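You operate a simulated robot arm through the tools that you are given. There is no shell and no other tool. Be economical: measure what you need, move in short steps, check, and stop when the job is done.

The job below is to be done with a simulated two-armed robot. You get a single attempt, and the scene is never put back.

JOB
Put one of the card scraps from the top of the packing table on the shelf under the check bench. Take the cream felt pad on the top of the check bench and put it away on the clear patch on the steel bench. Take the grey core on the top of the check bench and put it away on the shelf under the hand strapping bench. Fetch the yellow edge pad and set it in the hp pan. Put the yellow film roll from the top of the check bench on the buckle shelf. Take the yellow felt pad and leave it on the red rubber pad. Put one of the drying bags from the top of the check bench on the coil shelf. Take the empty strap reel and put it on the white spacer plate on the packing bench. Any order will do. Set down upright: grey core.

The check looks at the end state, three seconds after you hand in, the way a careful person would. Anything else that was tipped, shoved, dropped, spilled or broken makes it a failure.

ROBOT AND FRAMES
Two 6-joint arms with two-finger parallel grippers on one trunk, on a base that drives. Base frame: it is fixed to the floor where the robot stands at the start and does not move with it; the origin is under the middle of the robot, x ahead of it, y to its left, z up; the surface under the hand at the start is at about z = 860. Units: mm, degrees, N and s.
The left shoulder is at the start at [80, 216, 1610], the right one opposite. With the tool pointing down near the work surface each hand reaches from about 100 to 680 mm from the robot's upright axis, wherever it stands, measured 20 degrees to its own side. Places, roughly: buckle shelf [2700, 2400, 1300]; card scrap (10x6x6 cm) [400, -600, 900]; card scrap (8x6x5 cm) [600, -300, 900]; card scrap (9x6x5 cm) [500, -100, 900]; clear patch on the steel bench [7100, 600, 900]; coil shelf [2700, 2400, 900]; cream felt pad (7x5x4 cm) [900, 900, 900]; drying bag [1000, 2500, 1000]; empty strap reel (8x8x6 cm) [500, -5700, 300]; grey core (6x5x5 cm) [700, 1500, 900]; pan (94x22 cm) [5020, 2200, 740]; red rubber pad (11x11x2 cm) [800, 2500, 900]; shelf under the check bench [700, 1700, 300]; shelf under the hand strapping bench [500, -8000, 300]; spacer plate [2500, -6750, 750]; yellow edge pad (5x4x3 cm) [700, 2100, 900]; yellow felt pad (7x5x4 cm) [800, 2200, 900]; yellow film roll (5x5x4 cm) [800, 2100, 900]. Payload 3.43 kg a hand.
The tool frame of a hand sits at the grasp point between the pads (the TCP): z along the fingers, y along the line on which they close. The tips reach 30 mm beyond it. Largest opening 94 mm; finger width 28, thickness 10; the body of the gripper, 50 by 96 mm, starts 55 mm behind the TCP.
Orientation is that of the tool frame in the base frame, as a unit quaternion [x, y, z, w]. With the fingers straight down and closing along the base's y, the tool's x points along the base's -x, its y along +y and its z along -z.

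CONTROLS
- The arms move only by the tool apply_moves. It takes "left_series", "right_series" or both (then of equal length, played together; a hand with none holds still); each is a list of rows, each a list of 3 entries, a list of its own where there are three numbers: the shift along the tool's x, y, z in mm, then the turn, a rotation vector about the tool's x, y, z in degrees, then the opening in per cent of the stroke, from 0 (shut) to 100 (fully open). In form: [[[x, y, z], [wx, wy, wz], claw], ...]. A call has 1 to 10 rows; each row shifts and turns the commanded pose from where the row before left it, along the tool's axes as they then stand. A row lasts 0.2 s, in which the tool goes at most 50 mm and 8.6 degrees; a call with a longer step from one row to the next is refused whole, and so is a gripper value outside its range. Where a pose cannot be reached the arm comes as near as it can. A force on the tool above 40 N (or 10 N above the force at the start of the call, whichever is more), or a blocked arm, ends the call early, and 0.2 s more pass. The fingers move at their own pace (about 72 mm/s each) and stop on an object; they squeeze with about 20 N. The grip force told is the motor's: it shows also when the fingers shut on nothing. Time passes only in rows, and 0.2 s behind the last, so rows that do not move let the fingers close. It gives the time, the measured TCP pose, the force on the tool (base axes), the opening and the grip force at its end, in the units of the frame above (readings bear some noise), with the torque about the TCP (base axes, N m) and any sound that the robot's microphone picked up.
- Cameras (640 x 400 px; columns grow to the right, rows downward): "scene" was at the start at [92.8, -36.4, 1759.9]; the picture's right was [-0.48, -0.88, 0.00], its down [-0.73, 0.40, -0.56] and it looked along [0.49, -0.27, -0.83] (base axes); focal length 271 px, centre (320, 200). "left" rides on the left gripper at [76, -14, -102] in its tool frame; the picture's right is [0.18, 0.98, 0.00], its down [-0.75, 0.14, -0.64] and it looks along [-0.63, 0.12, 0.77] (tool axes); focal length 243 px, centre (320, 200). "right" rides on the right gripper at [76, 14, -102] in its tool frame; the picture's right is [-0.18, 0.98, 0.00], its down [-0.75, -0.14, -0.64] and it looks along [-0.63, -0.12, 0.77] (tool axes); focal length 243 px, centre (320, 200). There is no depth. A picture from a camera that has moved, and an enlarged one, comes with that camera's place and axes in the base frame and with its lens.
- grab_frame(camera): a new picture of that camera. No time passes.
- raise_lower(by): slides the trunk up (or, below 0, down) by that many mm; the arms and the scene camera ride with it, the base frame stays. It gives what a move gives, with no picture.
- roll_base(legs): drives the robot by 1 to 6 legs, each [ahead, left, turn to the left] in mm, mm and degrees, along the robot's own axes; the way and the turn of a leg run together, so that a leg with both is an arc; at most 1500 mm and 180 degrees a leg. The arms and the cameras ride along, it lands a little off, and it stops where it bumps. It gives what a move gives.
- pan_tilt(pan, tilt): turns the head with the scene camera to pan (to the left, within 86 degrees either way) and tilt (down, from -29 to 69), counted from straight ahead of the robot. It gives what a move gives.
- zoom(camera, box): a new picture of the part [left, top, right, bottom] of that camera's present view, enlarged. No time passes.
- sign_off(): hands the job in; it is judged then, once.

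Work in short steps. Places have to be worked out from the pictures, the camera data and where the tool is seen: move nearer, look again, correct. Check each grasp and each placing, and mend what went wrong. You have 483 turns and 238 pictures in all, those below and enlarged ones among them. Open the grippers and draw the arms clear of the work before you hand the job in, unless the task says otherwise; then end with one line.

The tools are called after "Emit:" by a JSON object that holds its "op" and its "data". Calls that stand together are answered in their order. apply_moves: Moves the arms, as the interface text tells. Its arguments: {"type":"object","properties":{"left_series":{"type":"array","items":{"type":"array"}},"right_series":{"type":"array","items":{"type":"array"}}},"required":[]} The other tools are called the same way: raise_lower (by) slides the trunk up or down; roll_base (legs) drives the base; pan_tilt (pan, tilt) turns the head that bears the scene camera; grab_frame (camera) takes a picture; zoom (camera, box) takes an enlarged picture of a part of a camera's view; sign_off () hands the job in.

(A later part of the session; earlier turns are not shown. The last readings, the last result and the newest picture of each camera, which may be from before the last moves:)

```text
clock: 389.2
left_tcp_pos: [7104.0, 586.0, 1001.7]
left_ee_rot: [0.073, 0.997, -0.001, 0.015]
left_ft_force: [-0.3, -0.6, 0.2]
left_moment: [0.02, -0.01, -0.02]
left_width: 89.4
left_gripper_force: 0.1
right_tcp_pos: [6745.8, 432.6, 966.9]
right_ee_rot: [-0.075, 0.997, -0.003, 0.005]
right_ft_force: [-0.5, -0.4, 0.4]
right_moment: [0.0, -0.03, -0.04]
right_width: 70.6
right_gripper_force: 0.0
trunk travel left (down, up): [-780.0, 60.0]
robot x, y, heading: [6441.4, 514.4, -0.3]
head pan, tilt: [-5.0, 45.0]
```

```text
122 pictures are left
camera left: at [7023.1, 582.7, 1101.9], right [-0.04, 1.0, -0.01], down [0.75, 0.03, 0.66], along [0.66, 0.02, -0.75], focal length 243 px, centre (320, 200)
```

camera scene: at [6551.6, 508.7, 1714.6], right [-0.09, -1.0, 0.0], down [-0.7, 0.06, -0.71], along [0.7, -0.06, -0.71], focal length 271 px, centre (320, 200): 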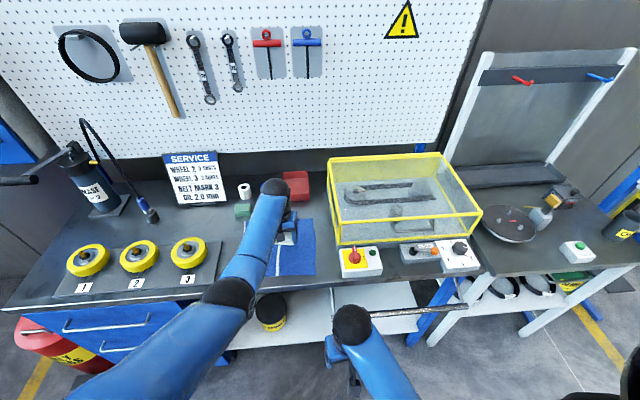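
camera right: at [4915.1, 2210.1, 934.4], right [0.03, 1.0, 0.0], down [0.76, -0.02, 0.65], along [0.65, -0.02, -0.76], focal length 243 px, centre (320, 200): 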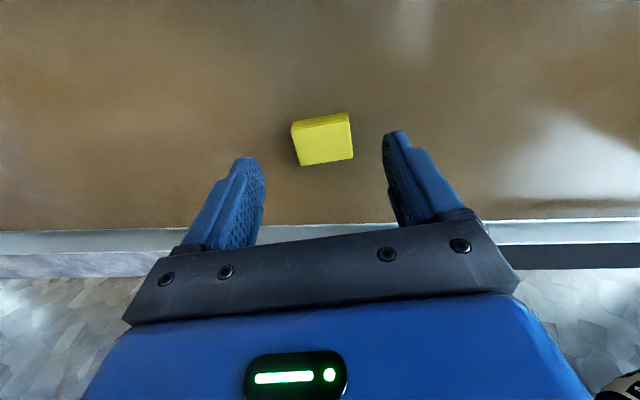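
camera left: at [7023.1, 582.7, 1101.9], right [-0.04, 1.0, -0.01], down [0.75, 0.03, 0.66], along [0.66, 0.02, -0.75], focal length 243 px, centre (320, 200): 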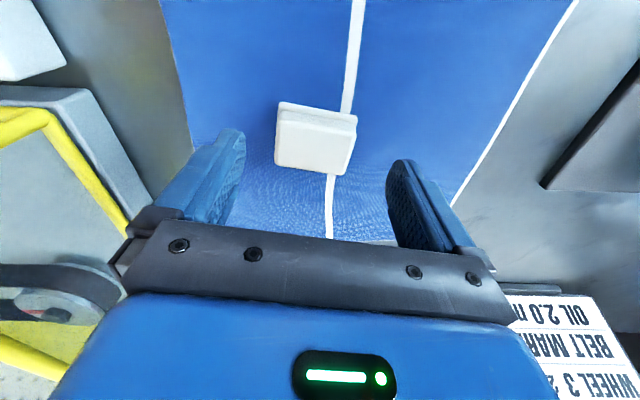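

Cream pad is placed on the clear cloth patch. Rise, retract the left hand, and back away.

Emit:
{"op": "roll_base", "data": {"legs": [[-350, 0, 0]]}}

Emit:
{"op": "apply_moves", "data": {"left_series": [[[38, 0, 3], [0, 0, 0], 60], [[38, 0, 3], [0, 0, 0], 60], [[38, 0, 3], [0, 0, 0], 60], [[38, 0, 3], [0, 0, 0], 60], [[38, 0, 3], [0, 0, 0], 60], [[38, 0, 3], [0, 0, 0], 60], [[38, 0, 3], [0, 0, 0], 60], [[38, 0, 3], [0, 0, 0], 60], [[38, 0, 3], [0, 0, 0], 60]]}}

Emit:
{"op": "zoom", "data": {"camera": "scene", "box": [160, 100, 480, 300]}}

Emit:
{"op": "roll_base", "data": {"legs": [[-300, 330, 0], [-1450, 0, 0], [-400, 0, 0]]}}

```text
clock: 391.5
left_tcp_pos: [6758.4, 584.4, 1000.1]
left_ee_rot: [0.074, 0.997, -0.001, 0.014]
left_ft_force: [1.2, -0.1, 0.6]
left_moment: [0.0, -0.03, 0.04]
left_width: 89.1
left_gripper_force: 0.1
right_tcp_pos: [6395.5, 432.1, 966.7]
right_ee_rot: [-0.075, 0.997, -0.001, 0.004]
right_ft_force: [0.4, -0.4, 0.9]
right_moment: [-0.02, 0.04, -0.01]
right_width: 70.6
right_gripper_force: 0.1
trunk travel left (down, up): [-780.0, 60.0]
robot x, y, heading: [6086.2, 522.6, -0.1]
head pan, tilt: [-5.0, 45.0]
```

```text
clock: 393.5
left_tcp_pos: [6413.6, 635.1, 964.0]
left_ee_rot: [0.074, 0.997, -0.002, 0.016]
left_ft_force: [-0.2, 0.0, 0.4]
left_moment: [0.0, 0.01, 0.03]
left_width: 56.3
left_gripper_force: 0.2
right_tcp_pos: [6393.0, 431.8, 969.2]
right_ee_rot: [-0.074, 0.997, -0.002, 0.006]
right_ft_force: [-0.1, 0.6, 0.1]
right_moment: [0.04, -0.03, 0.02]
right_width: 70.5
right_gripper_force: 0.0
trunk travel left (down, up): [-780.0, 60.0]
robot x, y, heading: [6087.3, 518.3, 0.0]
head pan, tilt: [-5.0, 45.0]
```

```text
2.00 times, centred on (320, 200) of scene
camera zoom: at [6197.4, 510.4, 1714.8], right [-0.09, -1.0, 0.0], down [-0.7, 0.06, -0.71], along [0.71, -0.06, -0.71], focal length 541 px, centre (320, 200)
```

zoom: 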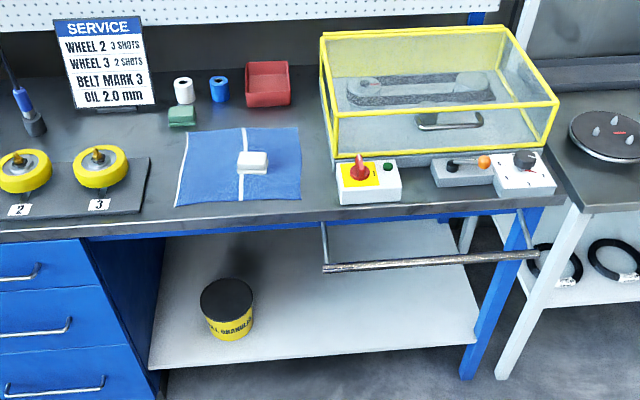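

```text
clock: 405.2
left_tcp_pos: [4245.4, 965.1, 963.9]
left_ee_rot: [0.07, 0.997, -0.002, 0.014]
left_ft_force: [-0.3, 0.6, 0.2]
left_moment: [-0.01, 0.02, 0.01]
left_width: 56.5
left_gripper_force: 0.0
right_tcp_pos: [4224.7, 764.2, 967.4]
right_ee_rot: [-0.078, 0.997, -0.001, 0.004]
right_ft_force: [-0.4, -0.1, 0.3]
right_moment: [-0.03, 0.02, -0.04]
right_width: 70.4
right_gripper_force: 0.1
trunk travel left (down, up): [-780.0, 60.0]
robot x, y, heading: [3915.2, 849.6, 0.4]
head pan, tilt: [-5.0, 45.0]
```

Now continue back to x≈3660, turn to +y and reverse through the lane.

Emit:
{"op": "roll_base", "data": {"legs": [[-250, 0, -0.4], [0, 0, 90], [-1400, 0, 0], [-350, 0, 0]]}}

```text
clock: 419.4
left_tcp_pos: [3580.7, -571.6, 962.7]
left_ee_rot: [-0.661, 0.751, 0.01, 0.011]
left_ft_force: [0.6, 0.1, -0.5]
left_moment: [-0.03, -0.01, 0.04]
left_width: 56.4
left_gripper_force: 0.0
right_tcp_pos: [3783.7, -591.0, 966.3]
right_ee_rot: [0.765, -0.645, -0.002, -0.003]
right_ft_force: [0.0, 0.2, 0.5]
right_moment: [-0.01, 0.02, 0.02]
right_width: 70.5
right_gripper_force: 0.1
trunk travel left (down, up): [-780.0, 60.0]
robot x, y, heading: [3704.9, -893.8, 90.7]
head pan, tilt: [-5.0, 45.0]
```

Strafe to x≈1850, turn to face the bench's back, and go to y≈1350 for the grey core.

Emit:
{"op": "roll_base", "data": {"legs": [[0, 1450, -0.7], [0, 400, 0], [0, 0, 90], [0, -1450, 0], [0, -800, 0]]}}

Emit:
{"op": "pan_tilt", "data": {"pan": 0, "tilt": 45}}

Emit:
{"op": "grab_frame", "data": {"camera": "scene"}}

```text
clock: 443.1
left_tcp_pos: [1571.7, 1224.6, 964.1]
left_ee_rot: [0.996, -0.084, -0.016, -0.001]
left_ft_force: [0.1, -0.4, 0.3]
left_moment: [0.02, 0.02, 0.02]
left_width: 56.3
left_gripper_force: 0.1
right_tcp_pos: [1597.2, 1427.1, 968.1]
right_ee_rot: [0.998, 0.065, -0.004, -0.002]
right_ft_force: [-0.2, 0.0, -0.1]
right_moment: [0.02, -0.01, -0.04]
right_width: 70.5
right_gripper_force: 0.1
trunk travel left (down, up): [-780.0, 60.0]
robot x, y, heading: [1899.9, 1333.1, 178.9]
head pan, tilt: [-5.0, 45.0]
```

```text
clock: 443.7
left_tcp_pos: [1571.7, 1225.3, 964.8]
left_ee_rot: [0.996, -0.084, -0.015, -0.002]
left_ft_force: [-0.4, 0.6, 0.1]
left_moment: [-0.01, 0.02, 0.02]
left_width: 56.7
left_gripper_force: 0.0
right_tcp_pos: [1598.5, 1427.3, 967.6]
right_ee_rot: [0.998, 0.064, -0.004, -0.001]
right_ft_force: [0.3, -0.5, -0.4]
right_moment: [0.0, -0.01, -0.02]
right_width: 70.7
right_gripper_force: 0.0
trunk travel left (down, up): [-780.0, 60.0]
robot x, y, heading: [1900.1, 1333.1, 178.9]
head pan, tilt: [0.0, 45.0]
```

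```text
120 pictures are left
camera scene: at [1792.3, 1334.4, 1714.7], right [0.02, 1.0, 0.0], down [0.71, -0.02, -0.71], along [-0.71, 0.02, -0.71], focal length 271 px, centre (320, 200)
```

scene: 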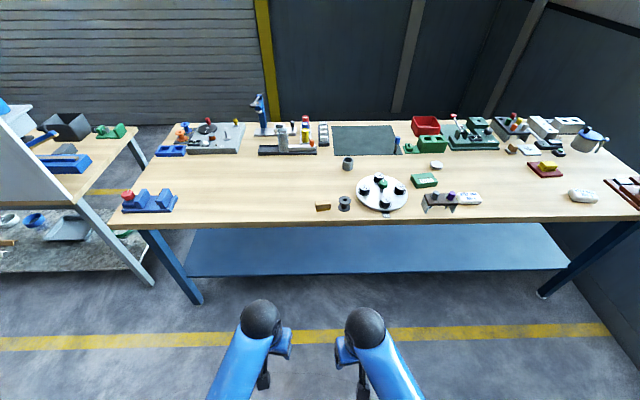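

Grey core at about (735,1500). Drive up and extend the right hand over it.

Emit:
{"op": "roll_base", "data": {"legs": [[505, -65, 1.1]]}}

Emit:
{"op": "apply_moves", "data": {"right_series": [[[-40, 0, -5], [0, 0, 8], 100], [[-40, 0, -5], [0, 0, 0], 100], [[-40, 0, -5], [0, 0, 0], 100], [[-40, 0, -5], [0, 0, 0], 100], [[-40, 0, -5], [0, 0, 0], 100], [[-40, 0, 0], [0, 0, 0], 100], [[-40, 0, 0], [0, 0, 0], 100], [[-20, 0, 0], [0, 0, 0], 100]]}}

Emit:
{"op": "grab_frame", "data": {"camera": "right"}}

```text
clock: 446.7
left_tcp_pos: [1075.0, 1292.6, 964.6]
left_ee_rot: [0.997, -0.076, -0.016, -0.001]
left_ft_force: [0.1, 0.6, -0.5]
left_moment: [0.01, -0.01, 0.0]
left_width: 56.5
left_gripper_force: 0.0
right_tcp_pos: [1098.3, 1493.4, 969.0]
right_ee_rot: [0.997, 0.075, -0.006, -0.001]
right_ft_force: [0.8, 0.2, 0.2]
right_moment: [-0.01, 0.02, 0.01]
right_width: 70.6
right_gripper_force: 0.0
trunk travel left (down, up): [-780.0, 60.0]
robot x, y, heading: [1403.8, 1407.1, 180.1]
head pan, tilt: [0.0, 45.0]
```

```text
clock: 448.5
left_tcp_pos: [1074.1, 1292.5, 963.5]
left_ee_rot: [0.997, -0.075, -0.015, -0.002]
left_ft_force: [-0.4, 1.1, 0.7]
left_moment: [-0.01, 0.0, 0.01]
left_width: 56.3
left_gripper_force: 0.0
right_tcp_pos: [797.7, 1486.6, 995.6]
right_ee_rot: [1.0, 0.004, -0.004, 0.0]
right_ft_force: [-0.9, -0.4, -0.2]
right_moment: [-0.01, 0.02, 0.0]
right_width: 94.0
right_gripper_force: 0.0
trunk travel left (down, up): [-780.0, 60.0]
robot x, y, heading: [1404.3, 1408.3, 179.9]
head pan, tilt: [0.0, 45.0]
```

```text
119 pictures are left
camera right: at [873.5, 1473.8, 1095.6], right [-0.18, -0.98, 0.0], down [-0.75, 0.13, 0.65], along [-0.64, 0.11, -0.76], focal length 243 px, centre (320, 200)
```

right: 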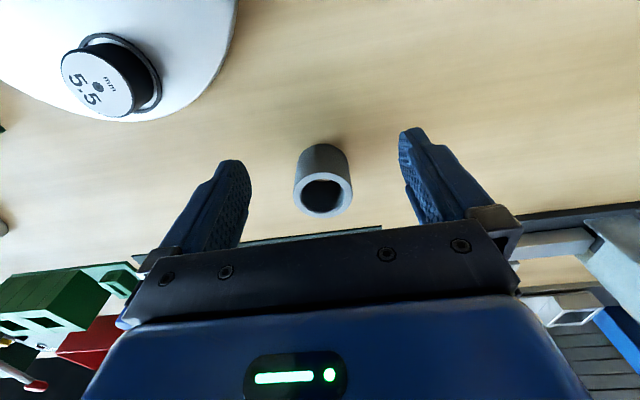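

Core at about (750,1492). Pull the left hand off the bench edge, lower the trunk 100 mm, and move over the core.

Emit:
{"op": "apply_moves", "data": {"left_series": [[[40, 0, 0], [0, 0, 0], 60], [[40, 0, 0], [0, 0, 0], 60]], "right_series": [[[-24, -3, 0], [0, 0, 0], 100], [[-24, -2, 0], [0, 0, 0], 100]]}}

Emit:
{"op": "raise_lower", "data": {"by": -30}}

Emit:
{"op": "grab_frame", "data": {"camera": "right"}}

```text
clock: 449.1
left_tcp_pos: [1153.8, 1278.4, 961.8]
left_ee_rot: [0.997, -0.075, -0.016, -0.002]
left_ft_force: [-0.3, -0.5, -0.5]
left_moment: [0.02, 0.0, 0.0]
left_width: 56.5
left_gripper_force: 0.0
right_tcp_pos: [749.1, 1492.4, 996.4]
right_ee_rot: [1.0, 0.005, -0.005, -0.002]
right_ft_force: [-0.2, -0.2, -0.6]
right_moment: [0.01, 0.0, -0.01]
right_width: 93.7
right_gripper_force: 0.1
trunk travel left (down, up): [-780.0, 60.0]
robot x, y, heading: [1402.1, 1406.7, 179.9]
head pan, tilt: [0.0, 45.0]
```

```text
clock: 449.8
left_tcp_pos: [1152.8, 1278.6, 930.1]
left_ee_rot: [0.997, -0.076, -0.016, -0.001]
left_ft_force: [-0.1, -0.3, 0.2]
left_moment: [-0.03, 0.0, 0.0]
left_width: 56.5
left_gripper_force: 0.1
right_tcp_pos: [747.7, 1492.7, 967.8]
right_ee_rot: [1.0, 0.003, -0.004, -0.001]
right_ft_force: [0.4, 0.2, 0.2]
right_moment: [-0.01, -0.02, 0.03]
right_width: 94.1
right_gripper_force: 0.0
trunk travel left (down, up): [-750.0, 90.0]
robot x, y, heading: [1403.3, 1405.4, 179.8]
head pan, tilt: [0.0, 45.0]
```

```text
118 pictures are left
camera right: at [825.3, 1478.1, 1067.7], right [-0.18, -0.98, 0.0], down [-0.75, 0.13, 0.65], along [-0.64, 0.11, -0.76], focal length 243 px, centre (320, 200)
```

right: 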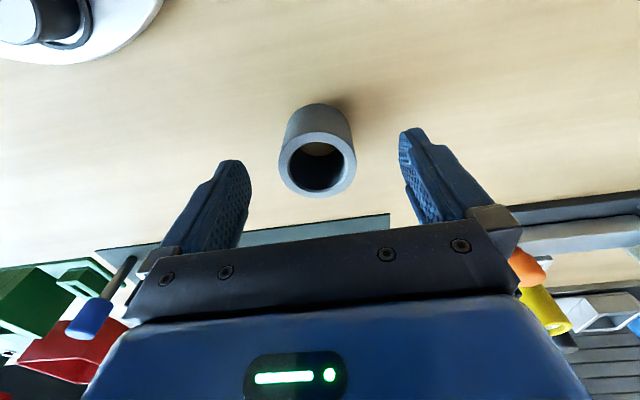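

Exactly above it. Lower the trunk 50 mm so that the fingers straddle the core, then close.

Emit:
{"op": "raise_lower", "data": {"by": -50}}

Emit:
{"op": "apply_moves", "data": {"right_series": [[[0, 0, 0], [0, 0, 0], 0], [[0, 0, 0], [0, 0, 0], 0], [[0, 0, 0], [0, 0, 0], 0]]}}

Emit:
{"op": "grab_frame", "data": {"camera": "right"}}

```text
clock: 450.8
left_tcp_pos: [1152.8, 1278.7, 881.4]
left_ee_rot: [0.997, -0.075, -0.016, -0.001]
left_ft_force: [-0.1, -0.2, 0.3]
left_moment: [0.0, 0.0, 0.02]
left_width: 56.4
left_gripper_force: 0.0
right_tcp_pos: [748.5, 1493.2, 917.1]
right_ee_rot: [1.0, 0.004, -0.005, -0.001]
right_ft_force: [-0.9, -0.1, 0.2]
right_moment: [0.0, 0.04, 0.01]
right_width: 94.1
right_gripper_force: 0.1
trunk travel left (down, up): [-700.0, 140.0]
robot x, y, heading: [1405.5, 1407.2, 180.0]
head pan, tilt: [0.0, 45.0]
```

```text
clock: 451.6
left_tcp_pos: [1153.2, 1279.7, 881.0]
left_ee_rot: [0.997, -0.075, -0.015, -0.001]
left_ft_force: [1.2, -0.7, -0.3]
left_moment: [0.02, 0.02, 0.03]
left_width: 56.3
left_gripper_force: 0.0
right_tcp_pos: [747.7, 1492.4, 917.8]
right_ee_rot: [1.0, 0.004, -0.004, 0.0]
right_ft_force: [0.3, 0.0, 0.2]
right_moment: [0.04, 0.03, 0.01]
right_width: 53.1
right_gripper_force: 19.9
trunk travel left (down, up): [-700.0, 140.0]
robot x, y, heading: [1403.4, 1404.9, 179.8]
head pan, tilt: [0.0, 45.0]
```

```text
117 pictures are left
camera right: at [825.4, 1478.4, 1017.7], right [-0.18, -0.98, 0.0], down [-0.75, 0.13, 0.65], along [-0.64, 0.11, -0.76], focal length 243 px, centre (320, 200)
```

right: 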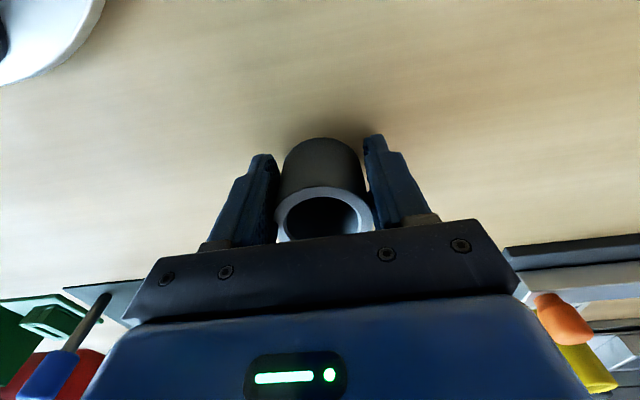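

Held at 53 mm. Lift gently, raise the trunk and back away.

Emit:
{"op": "apply_moves", "data": {"right_series": [[[0, 0, -8], [0, 0, 0], 0], [[0, 0, -12], [0, 0, 0], 0], [[0, 0, -20], [0, 0, 0], 0]]}}

Emit:
{"op": "raise_lower", "data": {"by": 120}}

Emit:
{"op": "roll_base", "data": {"legs": [[-480, 0, 0]]}}

Emit:
{"op": "grab_frame", "data": {"camera": "right"}}

Emit:
{"op": "grab_frame", "data": {"camera": "scene"}}

```text
clock: 452.4
left_tcp_pos: [1154.8, 1279.9, 880.2]
left_ee_rot: [0.997, -0.074, -0.015, -0.001]
left_ft_force: [-0.3, 0.3, -0.4]
left_moment: [0.0, 0.01, -0.03]
left_width: 56.0
left_gripper_force: 0.1
right_tcp_pos: [749.2, 1491.4, 958.0]
right_ee_rot: [1.0, 0.004, -0.004, -0.001]
right_ft_force: [-0.7, -0.6, -0.1]
right_moment: [0.02, -0.01, 0.01]
right_width: 52.8
right_gripper_force: 20.2
trunk travel left (down, up): [-700.0, 140.0]
robot x, y, heading: [1404.4, 1407.5, 179.9]
head pan, tilt: [0.0, 45.0]
```

```text
clock: 453.9
left_tcp_pos: [1153.5, 1279.8, 999.7]
left_ee_rot: [0.997, -0.075, -0.016, -0.001]
left_ft_force: [0.3, 0.7, 1.0]
left_moment: [0.04, 0.0, -0.01]
left_width: 56.4
left_gripper_force: 0.0
right_tcp_pos: [748.9, 1492.1, 1076.9]
right_ee_rot: [1.0, 0.004, -0.004, -0.001]
right_ft_force: [0.4, 0.2, -0.6]
right_moment: [-0.03, 0.01, 0.01]
right_width: 53.1
right_gripper_force: 20.6
trunk travel left (down, up): [-820.0, 20.0]
robot x, y, heading: [1402.3, 1406.8, 179.7]
head pan, tilt: [0.0, 45.0]
```

```text
clock: 456.7
left_tcp_pos: [1630.0, 1277.8, 999.6]
left_ee_rot: [0.997, -0.079, -0.015, -0.001]
left_ft_force: [0.8, -0.7, 0.5]
left_moment: [-0.03, -0.01, 0.0]
left_width: 56.4
left_gripper_force: 0.1
right_tcp_pos: [1226.4, 1493.4, 1076.8]
right_ee_rot: [1.0, 0.001, -0.003, -0.001]
right_ft_force: [-0.1, 0.9, -0.9]
right_moment: [-0.03, -0.04, 0.0]
right_width: 52.2
right_gripper_force: 19.9
trunk travel left (down, up): [-820.0, 20.0]
robot x, y, heading: [1881.4, 1408.6, 179.4]
head pan, tilt: [0.0, 45.0]
```

```text
116 pictures are left
camera right: at [1302.7, 1478.7, 1176.5], right [-0.18, -0.98, 0.0], down [-0.75, 0.14, 0.65], along [-0.64, 0.12, -0.76], focal length 243 px, centre (320, 200)
```

right: 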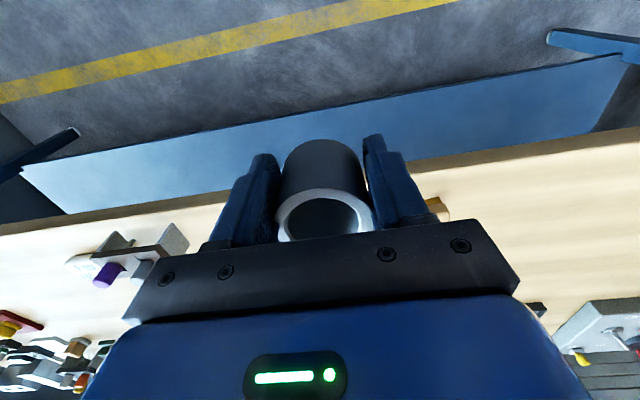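

```text
115 pictures are left
camera scene: at [1767.8, 1402.9, 1754.4], right [0.01, 1.0, 0.0], down [0.71, -0.01, -0.71], along [-0.71, 0.01, -0.71], focal length 271 px, centre (320, 200)
```

scene: 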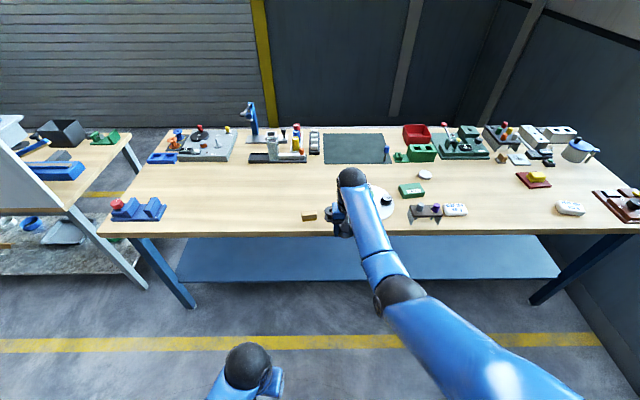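

Core is held well. Retract the right hand, strafe along to the gap at y≈-2200 and cross to the corridor.

Emit:
{"op": "apply_moves", "data": {"right_series": [[[38, 0, 5], [0, 0, 0], 0], [[38, 0, 5], [0, 0, 0], 0], [[38, 0, 5], [0, 0, 0], 0], [[38, 0, 5], [0, 0, 0], 0], [[38, 0, 5], [0, 0, 0], 0], [[38, 0, 5], [0, 0, 0], 0], [[38, 0, 5], [0, 0, 0], 0], [[30, 0, 5], [0, 0, 0], 0]]}}

Emit:
{"op": "roll_base", "data": {"legs": [[0, 1490, 0.5], [0, 1490, 0], [0, 630, 0]]}}

Emit:
{"op": "grab_frame", "data": {"camera": "scene"}}

```text
clock: 458.5
left_tcp_pos: [1631.8, 1279.0, 1001.3]
left_ee_rot: [0.997, -0.078, -0.016, -0.001]
left_ft_force: [0.0, 0.0, -0.2]
left_moment: [-0.05, 0.02, 0.02]
left_width: 56.6
left_gripper_force: 0.1
right_tcp_pos: [1522.7, 1492.0, 1019.4]
right_ee_rot: [1.0, 0.001, -0.005, -0.001]
right_ft_force: [0.1, -0.5, -0.7]
right_moment: [0.0, 0.0, 0.02]
right_width: 0.0
right_gripper_force: 20.4
right hand out of reach, approached as far as the arm can: row 4, 5, 6
trunk travel left (down, up): [-820.0, 20.0]
robot x, y, heading: [1883.7, 1402.5, 179.3]
head pan, tilt: [0.0, 45.0]
```

```text
clock: 462.0
left_tcp_pos: [1626.0, 754.3, 1002.8]
left_ee_rot: [0.997, -0.082, -0.017, 0.005]
left_ft_force: [0.4, 0.5, 0.3]
left_moment: [-0.09, 0.01, 0.03]
left_width: 56.4
left_gripper_force: 0.1
right_tcp_pos: [1518.1, 968.2, 1019.1]
right_ee_rot: [1.0, -0.003, -0.006, 0.004]
right_ft_force: [0.2, 0.5, 0.0]
right_moment: [-0.11, 0.01, -0.05]
right_width: 0.0
right_gripper_force: 20.3
trunk travel left (down, up): [-820.0, 20.0]
robot x, y, heading: [1875.5, 867.8, 179.1]
head pan, tilt: [0.0, 45.0]
stopped in leg 1: the robot was blocked; the commanded pose is now the measured one
```

```text
114 pictures are left
camera scene: at [1768.9, 885.7, 1754.8], right [0.02, 1.0, -0.01], down [0.71, -0.02, -0.71], along [-0.71, 0.0, -0.71], focal length 271 px, centre (320, 200)
```

scene: 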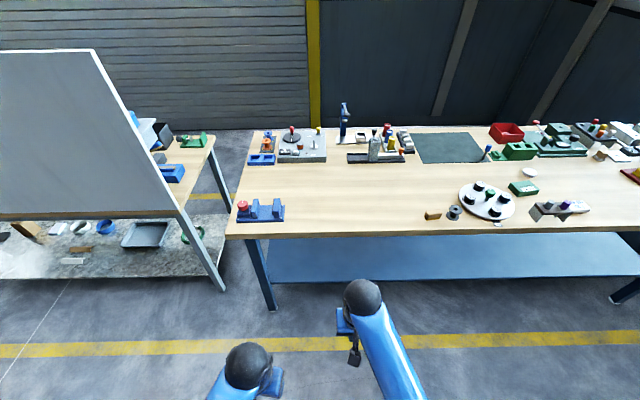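

The core slipped out during that retraction, and the base was blocked, perhaps by the core on the floor. I look around the floor near the robot.

Emit:
{"op": "pan_tilt", "data": {"pan": 0, "tilt": 69}}

Emit:
{"op": "grab_frame", "data": {"camera": "scene"}}

Emit:
{"op": "pan_tilt", "data": {"pan": 70, "tilt": 60}}

Emit:
{"op": "grab_frame", "data": {"camera": "scene"}}

Emit:
{"op": "pan_tilt", "data": {"pan": -70, "tilt": 50}}

Emit:
{"op": "grab_frame", "data": {"camera": "scene"}}

```text
clock: 462.9
left_tcp_pos: [1623.9, 739.3, 1000.9]
left_ee_rot: [0.997, -0.081, -0.017, -0.003]
left_ft_force: [1.3, -0.6, 0.2]
left_moment: [0.03, -0.02, 0.0]
left_width: 56.3
left_gripper_force: 0.0
right_tcp_pos: [1515.0, 953.6, 1019.9]
right_ee_rot: [1.0, -0.003, -0.004, -0.004]
right_ft_force: [0.7, 0.1, 0.0]
right_moment: [0.04, 0.0, 0.0]
right_width: 0.1
right_gripper_force: 19.8
trunk travel left (down, up): [-820.0, 20.0]
robot x, y, heading: [1876.6, 866.3, 179.1]
head pan, tilt: [0.0, 68.8]
```

```text
113 pictures are left
camera scene: at [1790.1, 858.7, 1725.8], right [0.02, 1.0, 0.0], down [0.93, -0.01, -0.36], along [-0.36, 0.01, -0.93], focal length 271 px, centre (320, 200)
```

scene: 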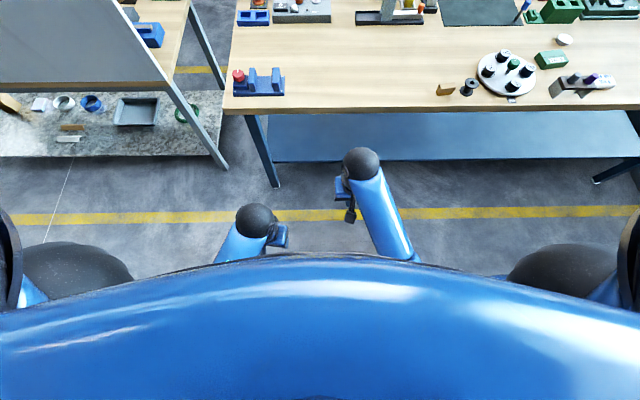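

```text
clock: 464.3
left_tcp_pos: [1622.5, 741.1, 1001.0]
left_ee_rot: [0.996, -0.082, -0.017, -0.001]
left_ft_force: [0.5, -0.9, 0.1]
left_moment: [0.0, 0.01, 0.02]
left_width: 56.7
left_gripper_force: 0.0
right_tcp_pos: [1516.3, 955.6, 1019.1]
right_ee_rot: [1.0, -0.003, -0.004, -0.002]
right_ft_force: [0.4, -1.0, -0.5]
right_moment: [0.01, -0.01, -0.01]
right_width: 0.0
right_gripper_force: 20.9
trunk travel left (down, up): [-820.0, 20.0]
robot x, y, heading: [1873.8, 864.7, 179.2]
head pan, tilt: [70.0, 60.0]
```

```text
112 pictures are left
camera scene: at [1822.3, 799.9, 1735.1], right [-0.93, 0.36, 0.0], down [0.31, 0.81, -0.5], along [-0.18, -0.47, -0.87], focal length 271 px, centre (320, 200)
```

scene: 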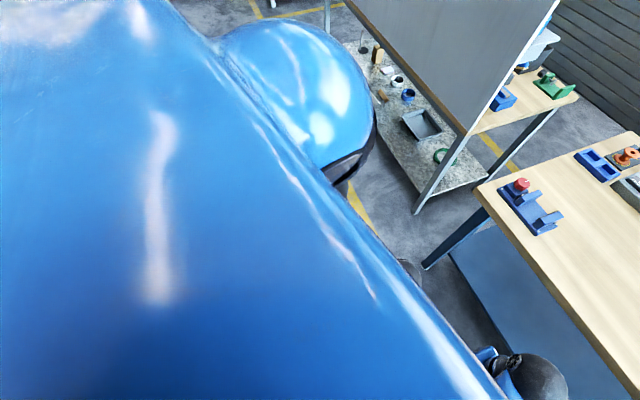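

```text
clock: 466.5
left_tcp_pos: [1624.4, 740.2, 1000.0]
left_ee_rot: [0.997, -0.081, -0.017, -0.001]
left_ft_force: [-0.1, 0.3, 0.1]
left_moment: [0.0, -0.01, -0.04]
left_width: 56.3
left_gripper_force: 0.1
right_tcp_pos: [1515.9, 955.3, 1019.2]
right_ee_rot: [1.0, -0.003, -0.005, -0.001]
right_ft_force: [-0.9, -0.5, 0.2]
right_moment: [0.0, -0.01, -0.01]
right_width: 0.0
right_gripper_force: 20.0
trunk travel left (down, up): [-820.0, 20.0]
robot x, y, heading: [1874.8, 865.0, 179.2]
head pan, tilt: [-70.0, 50.0]
```

```text
111 pictures are left
camera scene: at [1821.0, 935.9, 1747.8], right [0.94, 0.33, 0.0], down [0.25, -0.72, -0.64], along [-0.21, 0.61, -0.77], focal length 271 px, centre (320, 200)
```

scene: 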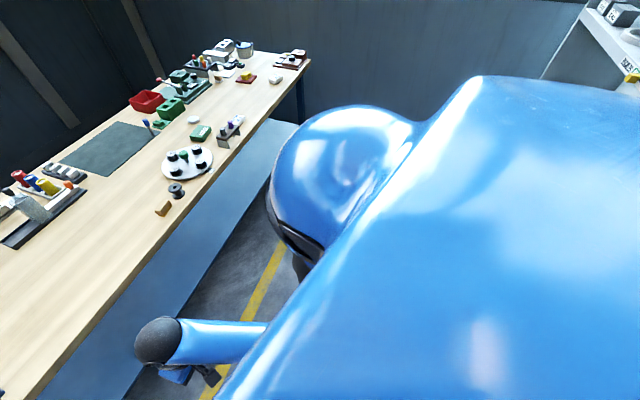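

Nothing visible yet. Move back +y by 350 mm and look at the floor on the left side.

Emit:
{"op": "roll_base", "data": {"legs": [[0, -400, 0]]}}

Emit:
{"op": "pan_tilt", "data": {"pan": 45, "tilt": 60}}

Emit:
{"op": "grab_frame", "data": {"camera": "scene"}}

Emit:
{"op": "grab_frame", "data": {"camera": "left"}}

```text
clock: 469.0
left_tcp_pos: [1630.8, 1132.1, 999.8]
left_ee_rot: [0.996, -0.083, -0.016, -0.003]
left_ft_force: [0.7, -0.3, 0.8]
left_moment: [0.03, -0.02, 0.01]
left_width: 56.3
left_gripper_force: 0.0
right_tcp_pos: [1523.0, 1346.6, 1019.5]
right_ee_rot: [1.0, -0.004, -0.004, -0.003]
right_ft_force: [0.9, -0.4, -0.7]
right_moment: [0.06, -0.02, 0.01]
right_width: 0.1
right_gripper_force: 18.9
trunk travel left (down, up): [-820.0, 20.0]
robot x, y, heading: [1881.6, 1254.7, 179.1]
head pan, tilt: [-70.0, 50.0]
```

```text
clock: 470.9
left_tcp_pos: [1630.4, 1134.4, 1000.8]
left_ee_rot: [0.996, -0.082, -0.017, -0.002]
left_ft_force: [-0.5, -0.2, -0.9]
left_moment: [-0.05, 0.0, 0.02]
left_width: 56.4
left_gripper_force: 0.1
right_tcp_pos: [1522.4, 1349.1, 1019.4]
right_ee_rot: [1.0, -0.004, -0.004, -0.001]
right_ft_force: [-0.9, -0.6, -0.3]
right_moment: [0.02, 0.0, 0.01]
right_width: 0.2
right_gripper_force: 19.7
trunk travel left (down, up): [-820.0, 20.0]
robot x, y, heading: [1883.1, 1255.7, 178.9]
head pan, tilt: [45.0, 60.0]
```

```text
110 pictures are left
camera scene: at [1805.0, 1208.5, 1735.2], right [-0.69, 0.72, 0.0], down [0.62, 0.6, -0.5], along [-0.36, -0.35, -0.87], focal length 271 px, centre (320, 200)
```

scene: 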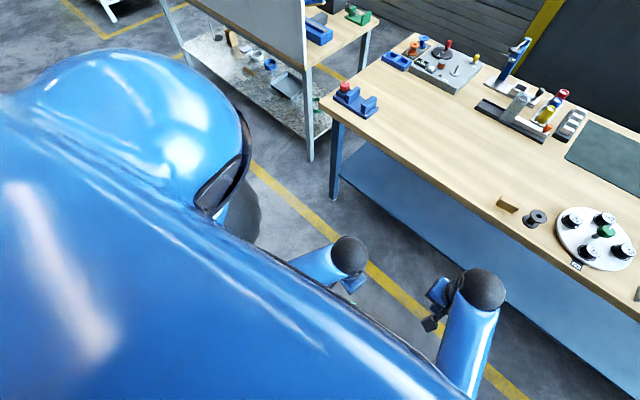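

```text
109 pictures are left
camera left: at [1709.1, 1134.3, 1100.4], right [0.02, -1.0, -0.01], down [-0.75, -0.02, 0.67], along [-0.67, -0.01, -0.75], focal length 243 px, centre (320, 200)
```

left: 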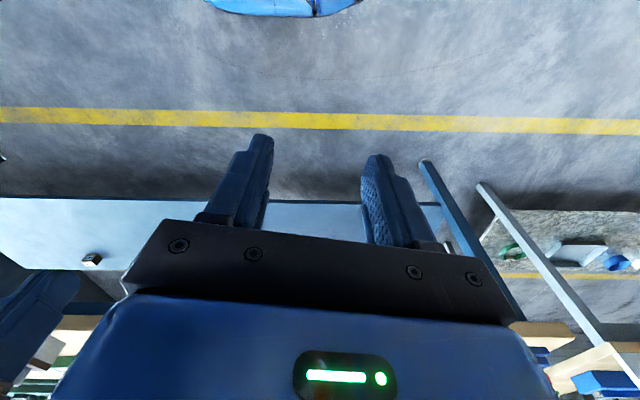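

Not visible. Turn the robot to face -y to see the stretch where it got blocked.

Emit:
{"op": "roll_base", "data": {"legs": [[0, 0, 90]]}}

Emit:
{"op": "pan_tilt", "data": {"pan": 0, "tilt": 50}}

Emit:
{"op": "grab_frame", "data": {"camera": "scene"}}

```text
clock: 475.1
left_tcp_pos: [2003.9, 1002.9, 1000.7]
left_ee_rot: [0.765, 0.644, -0.013, 0.011]
left_ft_force: [-0.2, 0.3, 0.5]
left_moment: [-0.02, -0.03, 0.02]
left_width: 56.1
left_gripper_force: 0.1
right_tcp_pos: [1789.8, 895.6, 1018.8]
right_ee_rot: [0.712, 0.702, -0.003, 0.002]
right_ft_force: [0.4, -1.5, 0.4]
right_moment: [-0.01, 0.0, 0.01]
right_width: 0.0
right_gripper_force: 19.8
trunk travel left (down, up): [-820.0, 20.0]
robot x, y, heading: [1884.2, 1257.7, -91.4]
head pan, tilt: [45.0, 60.0]
```

```text
clock: 476.2
left_tcp_pos: [2003.9, 1002.9, 1001.0]
left_ee_rot: [0.764, 0.644, -0.012, 0.011]
left_ft_force: [0.9, 0.6, 1.0]
left_moment: [0.01, 0.0, -0.02]
left_width: 56.3
left_gripper_force: 0.0
right_tcp_pos: [1788.8, 898.1, 1019.6]
right_ee_rot: [0.712, 0.702, -0.004, 0.002]
right_ft_force: [-0.3, 0.6, -0.2]
right_moment: [-0.02, 0.0, 0.01]
right_width: 0.0
right_gripper_force: 19.9
trunk travel left (down, up): [-820.0, 20.0]
robot x, y, heading: [1885.2, 1255.1, -91.6]
head pan, tilt: [0.0, 50.0]
```

```text
108 pictures are left
camera scene: at [1880.8, 1147.3, 1747.7], right [-1.0, 0.02, 0.0], down [0.02, 0.77, -0.64], along [-0.01, -0.64, -0.77], focal length 271 px, centre (320, 200)
```

scene: 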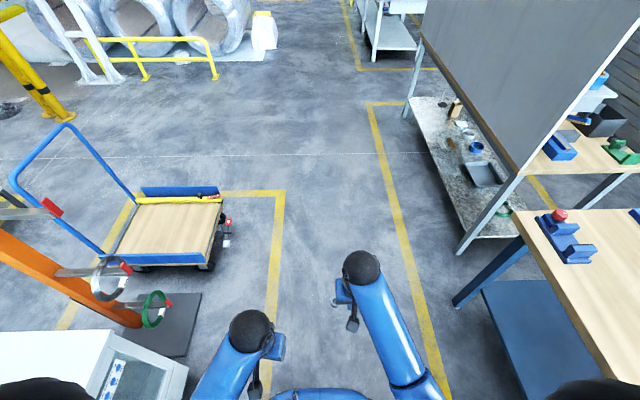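

The core isn't here. Look to both sides.

Emit:
{"op": "pan_tilt", "data": {"pan": -60, "tilt": 45}}

Emit:
{"op": "grab_frame", "data": {"camera": "scene"}}

Emit:
{"op": "pan_tilt", "data": {"pan": 60, "tilt": 45}}

Emit:
{"op": "grab_frame", "data": {"camera": "scene"}}

```text
clock: 477.5
left_tcp_pos: [2003.4, 1003.7, 1000.6]
left_ee_rot: [0.764, 0.644, -0.013, 0.01]
left_ft_force: [0.7, -0.5, 0.7]
left_moment: [-0.01, -0.03, 0.01]
left_width: 56.3
left_gripper_force: 0.1
right_tcp_pos: [1788.7, 896.9, 1019.4]
right_ee_rot: [0.712, 0.702, -0.004, 0.002]
right_ft_force: [-0.4, 0.5, 0.3]
right_moment: [0.02, -0.01, 0.02]
right_width: 0.1
right_gripper_force: 20.1
trunk travel left (down, up): [-820.0, 20.0]
robot x, y, heading: [1882.4, 1254.7, -91.2]
head pan, tilt: [-60.0, 45.0]
```

```text
107 pictures are left
camera scene: at [1811.2, 1185.3, 1754.7], right [-0.48, 0.88, 0.0], down [0.62, 0.34, -0.71], along [-0.62, -0.34, -0.71], focal length 271 px, centre (320, 200)
```

scene: 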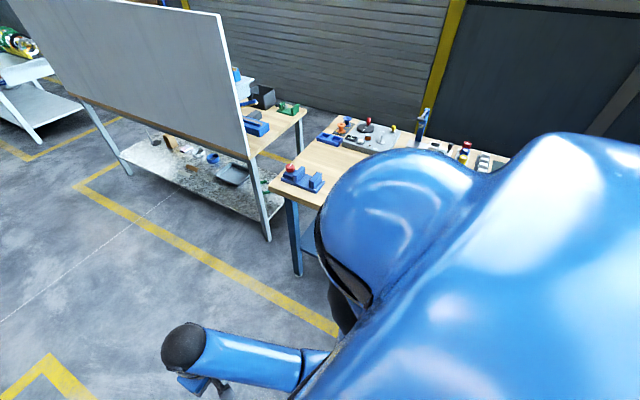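

```text
clock: 479.5
left_tcp_pos: [2003.9, 1003.6, 1000.3]
left_ee_rot: [0.765, 0.644, -0.014, 0.011]
left_ft_force: [0.4, -0.1, 0.3]
left_moment: [-0.01, 0.03, 0.01]
left_width: 56.4
left_gripper_force: 0.1
right_tcp_pos: [1788.6, 898.5, 1018.1]
right_ee_rot: [0.712, 0.703, -0.004, 0.003]
right_ft_force: [1.1, 0.5, -0.4]
right_moment: [0.0, 0.0, 0.03]
right_width: 0.0
right_gripper_force: 19.5
trunk travel left (down, up): [-820.0, 20.0]
robot x, y, heading: [1884.7, 1259.0, -91.4]
head pan, tilt: [60.0, 45.0]
```

```text
106 pictures are left
camera scene: at [1951.9, 1181.9, 1754.7], right [-0.52, -0.85, 0.0], down [-0.6, 0.37, -0.71], along [0.6, -0.37, -0.71], focal length 271 px, centre (320, 200)
```

scene: 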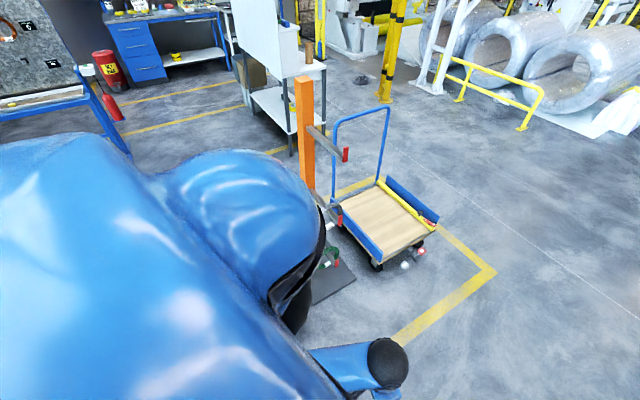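

Turn to face +y and look there.

Emit:
{"op": "roll_base", "data": {"legs": [[0, -100, -180]]}}

Emit:
{"op": "pan_tilt", "data": {"pan": 0, "tilt": 50}}

Emit:
{"op": "grab_frame", "data": {"camera": "scene"}}

Emit:
{"op": "pan_tilt", "data": {"pan": 50, "tilt": 50}}

Emit:
{"op": "grab_frame", "data": {"camera": "scene"}}

```text
clock: 487.1
left_tcp_pos: [1745.7, 1566.4, 1001.1]
left_ee_rot: [-0.667, 0.745, 0.01, 0.012]
left_ft_force: [0.7, -0.3, 0.2]
left_moment: [0.01, -0.01, 0.0]
left_width: 56.6
left_gripper_force: 0.0
right_tcp_pos: [1954.1, 1685.3, 1018.9]
right_ee_rot: [0.723, -0.691, -0.003, -0.004]
right_ft_force: [-1.1, 0.2, 1.3]
right_moment: [0.0, 0.01, -0.01]
right_width: 0.0
right_gripper_force: 20.5
trunk travel left (down, up): [-820.0, 20.0]
robot x, y, heading: [1881.8, 1324.1, 91.8]
head pan, tilt: [60.0, 45.0]
cut short: leg 1
```

```text
clock: 488.4
left_tcp_pos: [1746.8, 1566.3, 1001.4]
left_ee_rot: [-0.667, 0.745, 0.012, 0.013]
left_ft_force: [-0.5, 0.1, -0.2]
left_moment: [-0.02, 0.01, 0.01]
left_width: 56.4
left_gripper_force: 0.0
right_tcp_pos: [1954.0, 1685.2, 1017.6]
right_ee_rot: [0.723, -0.691, -0.003, -0.004]
right_ft_force: [-0.6, -0.6, -0.2]
right_moment: [0.0, 0.02, 0.0]
right_width: 0.1
right_gripper_force: 19.6
trunk travel left (down, up): [-820.0, 20.0]
robot x, y, heading: [1879.7, 1321.6, 92.0]
head pan, tilt: [0.0, 50.0]
```

```text
105 pictures are left
camera scene: at [1879.1, 1426.1, 1747.8], right [1.0, 0.04, 0.0], down [0.03, -0.77, -0.64], along [-0.02, 0.64, -0.77], focal length 271 px, centre (320, 200)
```

scene: 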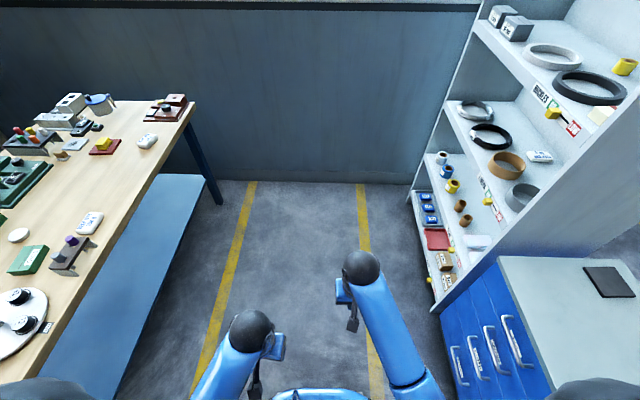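

```text
clock: 489.6
left_tcp_pos: [1745.9, 1566.8, 999.9]
left_ee_rot: [-0.666, 0.745, 0.01, 0.013]
left_ft_force: [-0.4, -0.6, 0.0]
left_moment: [-0.05, -0.02, -0.01]
left_width: 56.5
left_gripper_force: 0.0
right_tcp_pos: [1954.4, 1684.8, 1018.7]
right_ee_rot: [0.723, -0.69, -0.003, -0.004]
right_ft_force: [0.2, -0.1, -1.2]
right_moment: [-0.01, 0.01, 0.01]
right_width: 0.4
right_gripper_force: 20.1
trunk travel left (down, up): [-820.0, 20.0]
robot x, y, heading: [1880.5, 1317.5, 92.1]
head pan, tilt: [50.0, 50.0]
```

```text
104 pictures are left
camera scene: at [1821.2, 1396.6, 1747.8], right [0.62, 0.79, 0.0], down [0.6, -0.47, -0.64], along [-0.51, 0.4, -0.77], focal length 271 px, centre (320, 200)
```

scene: 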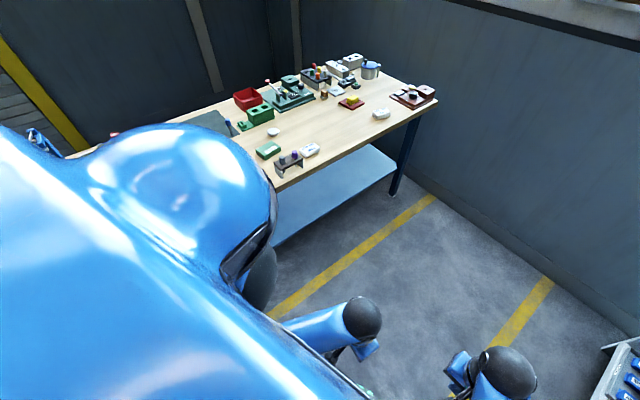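

Drive on 700 mm in +y and turn round to look at the floor I leave behind.

Emit:
{"op": "roll_base", "data": {"legs": [[800, 0, 0], [0, 0, 178]]}}

Emit:
{"op": "pan_tilt", "data": {"pan": 0, "tilt": 50}}

Emit:
{"op": "grab_frame", "data": {"camera": "scene"}}

```text
clock: 501.2
left_tcp_pos: [1979.3, 1884.5, 1000.4]
left_ee_rot: [0.765, 0.644, -0.013, 0.011]
left_ft_force: [0.4, 0.0, -0.3]
left_moment: [0.0, 0.01, 0.0]
left_width: 56.4
left_gripper_force: 0.0
right_tcp_pos: [1764.9, 1778.6, 1018.9]
right_ee_rot: [0.711, 0.703, -0.003, 0.002]
right_ft_force: [0.3, 0.1, -0.8]
right_moment: [-0.02, -0.03, -0.03]
right_width: 0.0
right_gripper_force: 19.7
trunk travel left (down, up): [-820.0, 20.0]
robot x, y, heading: [1860.6, 2137.9, -91.1]
head pan, tilt: [50.0, 50.0]
```

```text
clock: 502.4
left_tcp_pos: [1980.3, 1885.0, 1000.1]
left_ee_rot: [0.765, 0.644, -0.013, 0.011]
left_ft_force: [-0.3, -0.6, 0.3]
left_moment: [0.01, -0.02, 0.01]
left_width: 56.4
left_gripper_force: 0.1
right_tcp_pos: [1764.6, 1779.2, 1019.1]
right_ee_rot: [0.712, 0.703, -0.005, 0.003]
right_ft_force: [-0.3, -0.5, -0.1]
right_moment: [0.0, -0.02, 0.0]
right_width: 0.0
right_gripper_force: 20.1
trunk travel left (down, up): [-820.0, 20.0]
robot x, y, heading: [1856.2, 2136.7, -91.4]
head pan, tilt: [0.0, 50.0]
```

```text
103 pictures are left
camera scene: at [1855.8, 2029.2, 1747.8], right [-1.0, 0.02, 0.0], down [0.02, 0.77, -0.64], along [-0.01, -0.64, -0.77], focal length 271 px, centre (320, 200)
```

scene: 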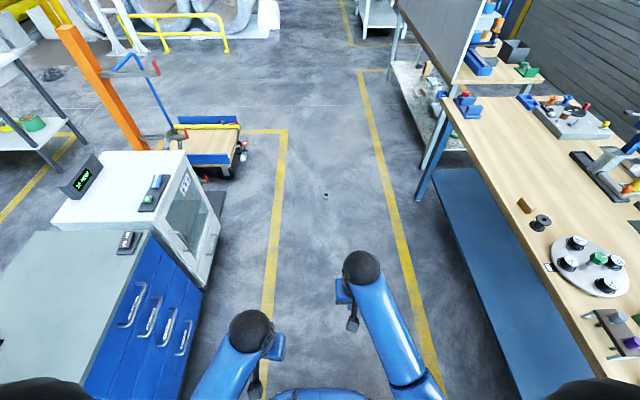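

There it is: the core stands on the floor at about (1793,569). I drive up to it, extending the left hand out of the way for lowering, and opening the right.

Emit:
{"op": "apply_moves", "data": {"left_series": [[[-40, 0, -8], [0, 0, 0], 60], [[-40, 0, -8], [0, 0, 0], 60], [[-40, 0, -8], [0, 0, 0], 60], [[-40, 0, -8], [0, 0, 0], 60], [[-40, 0, -8], [0, 0, 0], 60], [[-40, 0, 0], [0, 0, 0], 60]], "right_series": [[[0, 0, 0], [0, 0, 0], 100], [[-30, 0, 0], [0, 0, 0], 100], [[-30, 0, 0], [0, 0, 0], 100], [[-20, 0, 0], [0, 0, 0], 100], [[0, 0, 0], [0, 0, 0], 100], [[0, 0, 0], [0, 0, 0], 100]]}}

Emit:
{"op": "roll_base", "data": {"legs": [[1050, 80, 1.4]]}}

Emit:
{"op": "pan_tilt", "data": {"pan": -10, "tilt": 60}}

Emit:
{"op": "grab_frame", "data": {"camera": "scene"}}

Emit:
{"op": "grab_frame", "data": {"camera": "right"}}

```text
clock: 503.8
left_tcp_pos: [1939.6, 1648.4, 1043.1]
left_ee_rot: [0.765, 0.644, -0.011, 0.01]
left_ft_force: [-0.6, 0.1, 0.2]
left_moment: [-0.01, -0.03, 0.02]
left_width: 56.5
left_gripper_force: 0.1
left hand out of reach, approached as far as the arm can: row 4
right_tcp_pos: [1762.1, 1696.1, 1019.2]
right_ee_rot: [0.712, 0.703, -0.004, 0.002]
right_ft_force: [0.2, 0.0, 0.0]
right_moment: [0.01, -0.02, 0.02]
right_width: 94.0
right_gripper_force: 0.1
trunk travel left (down, up): [-820.0, 20.0]
robot x, y, heading: [1856.8, 2142.0, -91.5]
head pan, tilt: [0.0, 50.0]
```

```text
clock: 509.1
left_tcp_pos: [2023.8, 628.0, 1044.2]
left_ee_rot: [0.755, 0.655, -0.012, 0.011]
left_ft_force: [0.5, 0.0, 0.1]
left_moment: [0.01, -0.02, 0.0]
left_width: 56.3
left_gripper_force: 0.0
right_tcp_pos: [1846.2, 672.6, 1019.4]
right_ee_rot: [0.701, 0.713, -0.004, 0.003]
right_ft_force: [-0.1, 0.8, -0.4]
right_moment: [-0.03, 0.01, 0.0]
right_width: 94.0
right_gripper_force: 0.2
trunk travel left (down, up): [-820.0, 20.0]
robot x, y, heading: [1930.4, 1110.0, -89.9]
head pan, tilt: [0.0, 50.0]
```

```text
clock: 509.9
left_tcp_pos: [2025.0, 627.2, 1043.2]
left_ee_rot: [0.755, 0.655, -0.013, 0.011]
left_ft_force: [-0.2, 0.4, -0.3]
left_moment: [0.01, 0.01, 0.0]
left_width: 56.6
left_gripper_force: 0.1
right_tcp_pos: [1847.5, 670.5, 1018.7]
right_ee_rot: [0.701, 0.713, -0.004, 0.002]
right_ft_force: [0.3, -0.3, -0.4]
right_moment: [-0.02, -0.03, -0.02]
right_width: 93.9
right_gripper_force: 0.2
trunk travel left (down, up): [-820.0, 20.0]
robot x, y, heading: [1929.8, 1112.7, -89.4]
head pan, tilt: [-10.0, 60.0]
```

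```text
102 pictures are left
camera scene: at [1918.7, 1015.7, 1735.2], right [-0.99, 0.17, 0.0], down [0.15, 0.85, -0.5], along [-0.08, -0.49, -0.87], focal length 271 px, centre (320, 200)
```

scene: 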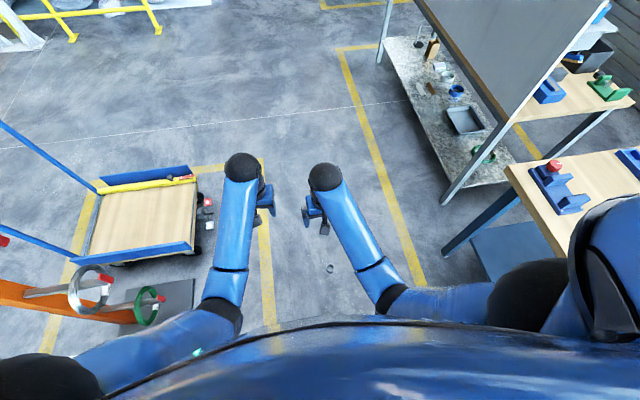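

```text
101 pictures are left
camera right: at [1860.0, 747.9, 1119.3], right [0.99, -0.17, 0.0], down [-0.13, -0.75, 0.65], along [-0.11, -0.64, -0.76], focal length 243 px, centre (320, 200)
```

right: 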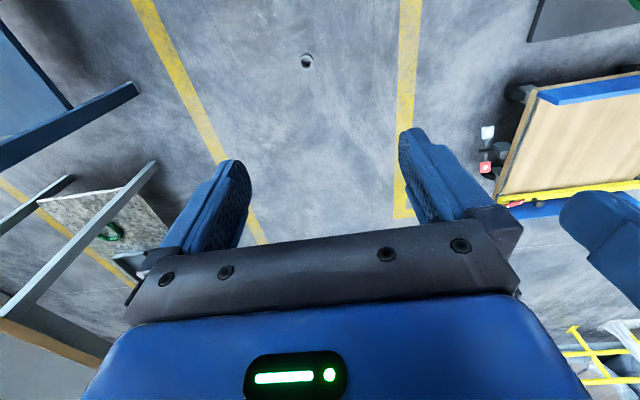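

Core at about (1783,557). Drive 110 mm closer, move the hand over it, and lower the trunk.

Emit:
{"op": "roll_base", "data": {"legs": [[112, 0, -0.5]]}}

Emit:
{"op": "apply_moves", "data": {"right_series": [[[0, -32, 0], [0, 0, 0], 100], [[0, -32, 0], [0, 0, 0], 100]]}}

Emit:
{"op": "raise_lower", "data": {"by": -400}}

Emit:
{"op": "raise_lower", "data": {"by": -300}}

Emit:
{"op": "grab_frame", "data": {"camera": "right"}}

```text
clock: 511.1
left_tcp_pos: [2019.7, 522.7, 1045.3]
left_ee_rot: [0.758, 0.652, -0.013, 0.012]
left_ft_force: [-0.4, 0.4, 0.3]
left_moment: [-0.04, 0.02, -0.02]
left_width: 56.5
left_gripper_force: 0.1
right_tcp_pos: [1842.7, 568.4, 1021.2]
right_ee_rot: [0.704, 0.71, -0.005, 0.004]
right_ft_force: [-0.2, 0.0, 0.6]
right_moment: [-0.04, 0.01, 0.01]
right_width: 94.0
right_gripper_force: 0.0
trunk travel left (down, up): [-820.0, 20.0]
robot x, y, heading: [1928.9, 1004.9, -90.0]
head pan, tilt: [-10.0, 60.0]
```

```text
clock: 511.6
left_tcp_pos: [2019.9, 522.2, 1044.6]
left_ee_rot: [0.758, 0.653, -0.014, 0.012]
left_ft_force: [-0.5, 0.0, 0.1]
left_moment: [0.01, 0.01, 0.07]
left_width: 56.3
left_gripper_force: 0.1
right_tcp_pos: [1778.1, 566.8, 1019.0]
right_ee_rot: [0.704, 0.71, -0.005, 0.004]
right_ft_force: [-0.4, 0.0, 0.1]
right_moment: [0.0, -0.04, 0.01]
right_width: 94.1
right_gripper_force: 0.0
trunk travel left (down, up): [-820.0, 20.0]
robot x, y, heading: [1930.8, 1003.2, -90.3]
head pan, tilt: [-10.0, 60.0]
```

```text
clock: 515.5
left_tcp_pos: [2021.2, 518.6, 642.5]
left_ee_rot: [0.758, 0.652, -0.012, 0.01]
left_ft_force: [-0.7, 0.2, 0.3]
left_moment: [0.0, -0.02, -0.02]
left_width: 56.6
left_gripper_force: 0.1
right_tcp_pos: [1779.0, 562.9, 617.9]
right_ee_rot: [0.705, 0.71, -0.004, 0.002]
right_ft_force: [-0.2, -0.2, 0.0]
right_moment: [0.02, 0.01, -0.03]
right_width: 93.8
right_gripper_force: 0.0
trunk travel left (down, up): [-420.0, 420.0]
robot x, y, heading: [1927.3, 1008.9, -90.2]
head pan, tilt: [-10.0, 60.0]
```

```text
clock: 518.5
left_tcp_pos: [2020.9, 518.5, 343.0]
left_ee_rot: [0.758, 0.652, -0.012, 0.01]
left_ft_force: [-0.5, 0.1, 0.4]
left_moment: [0.0, -0.05, 0.0]
left_width: 56.4
left_gripper_force: 0.1
right_tcp_pos: [1778.3, 562.2, 318.2]
right_ee_rot: [0.705, 0.709, -0.004, 0.003]
right_ft_force: [0.2, 0.8, 0.4]
right_moment: [0.01, 0.01, 0.0]
right_width: 93.9
right_gripper_force: 0.1
trunk travel left (down, up): [-120.0, 720.0]
robot x, y, heading: [1928.1, 1003.4, -90.2]
head pan, tilt: [-10.0, 60.0]
```

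```text
100 pictures are left
camera right: at [1792.7, 639.5, 418.3], right [0.98, -0.18, 0.0], down [-0.13, -0.75, 0.65], along [-0.12, -0.64, -0.76], focal length 243 px, centre (320, 200)
```

right: 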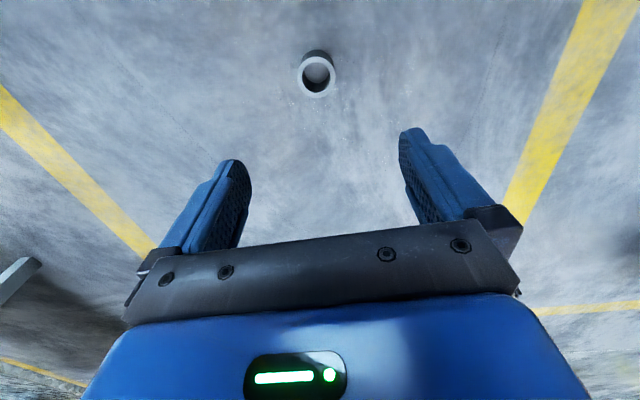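

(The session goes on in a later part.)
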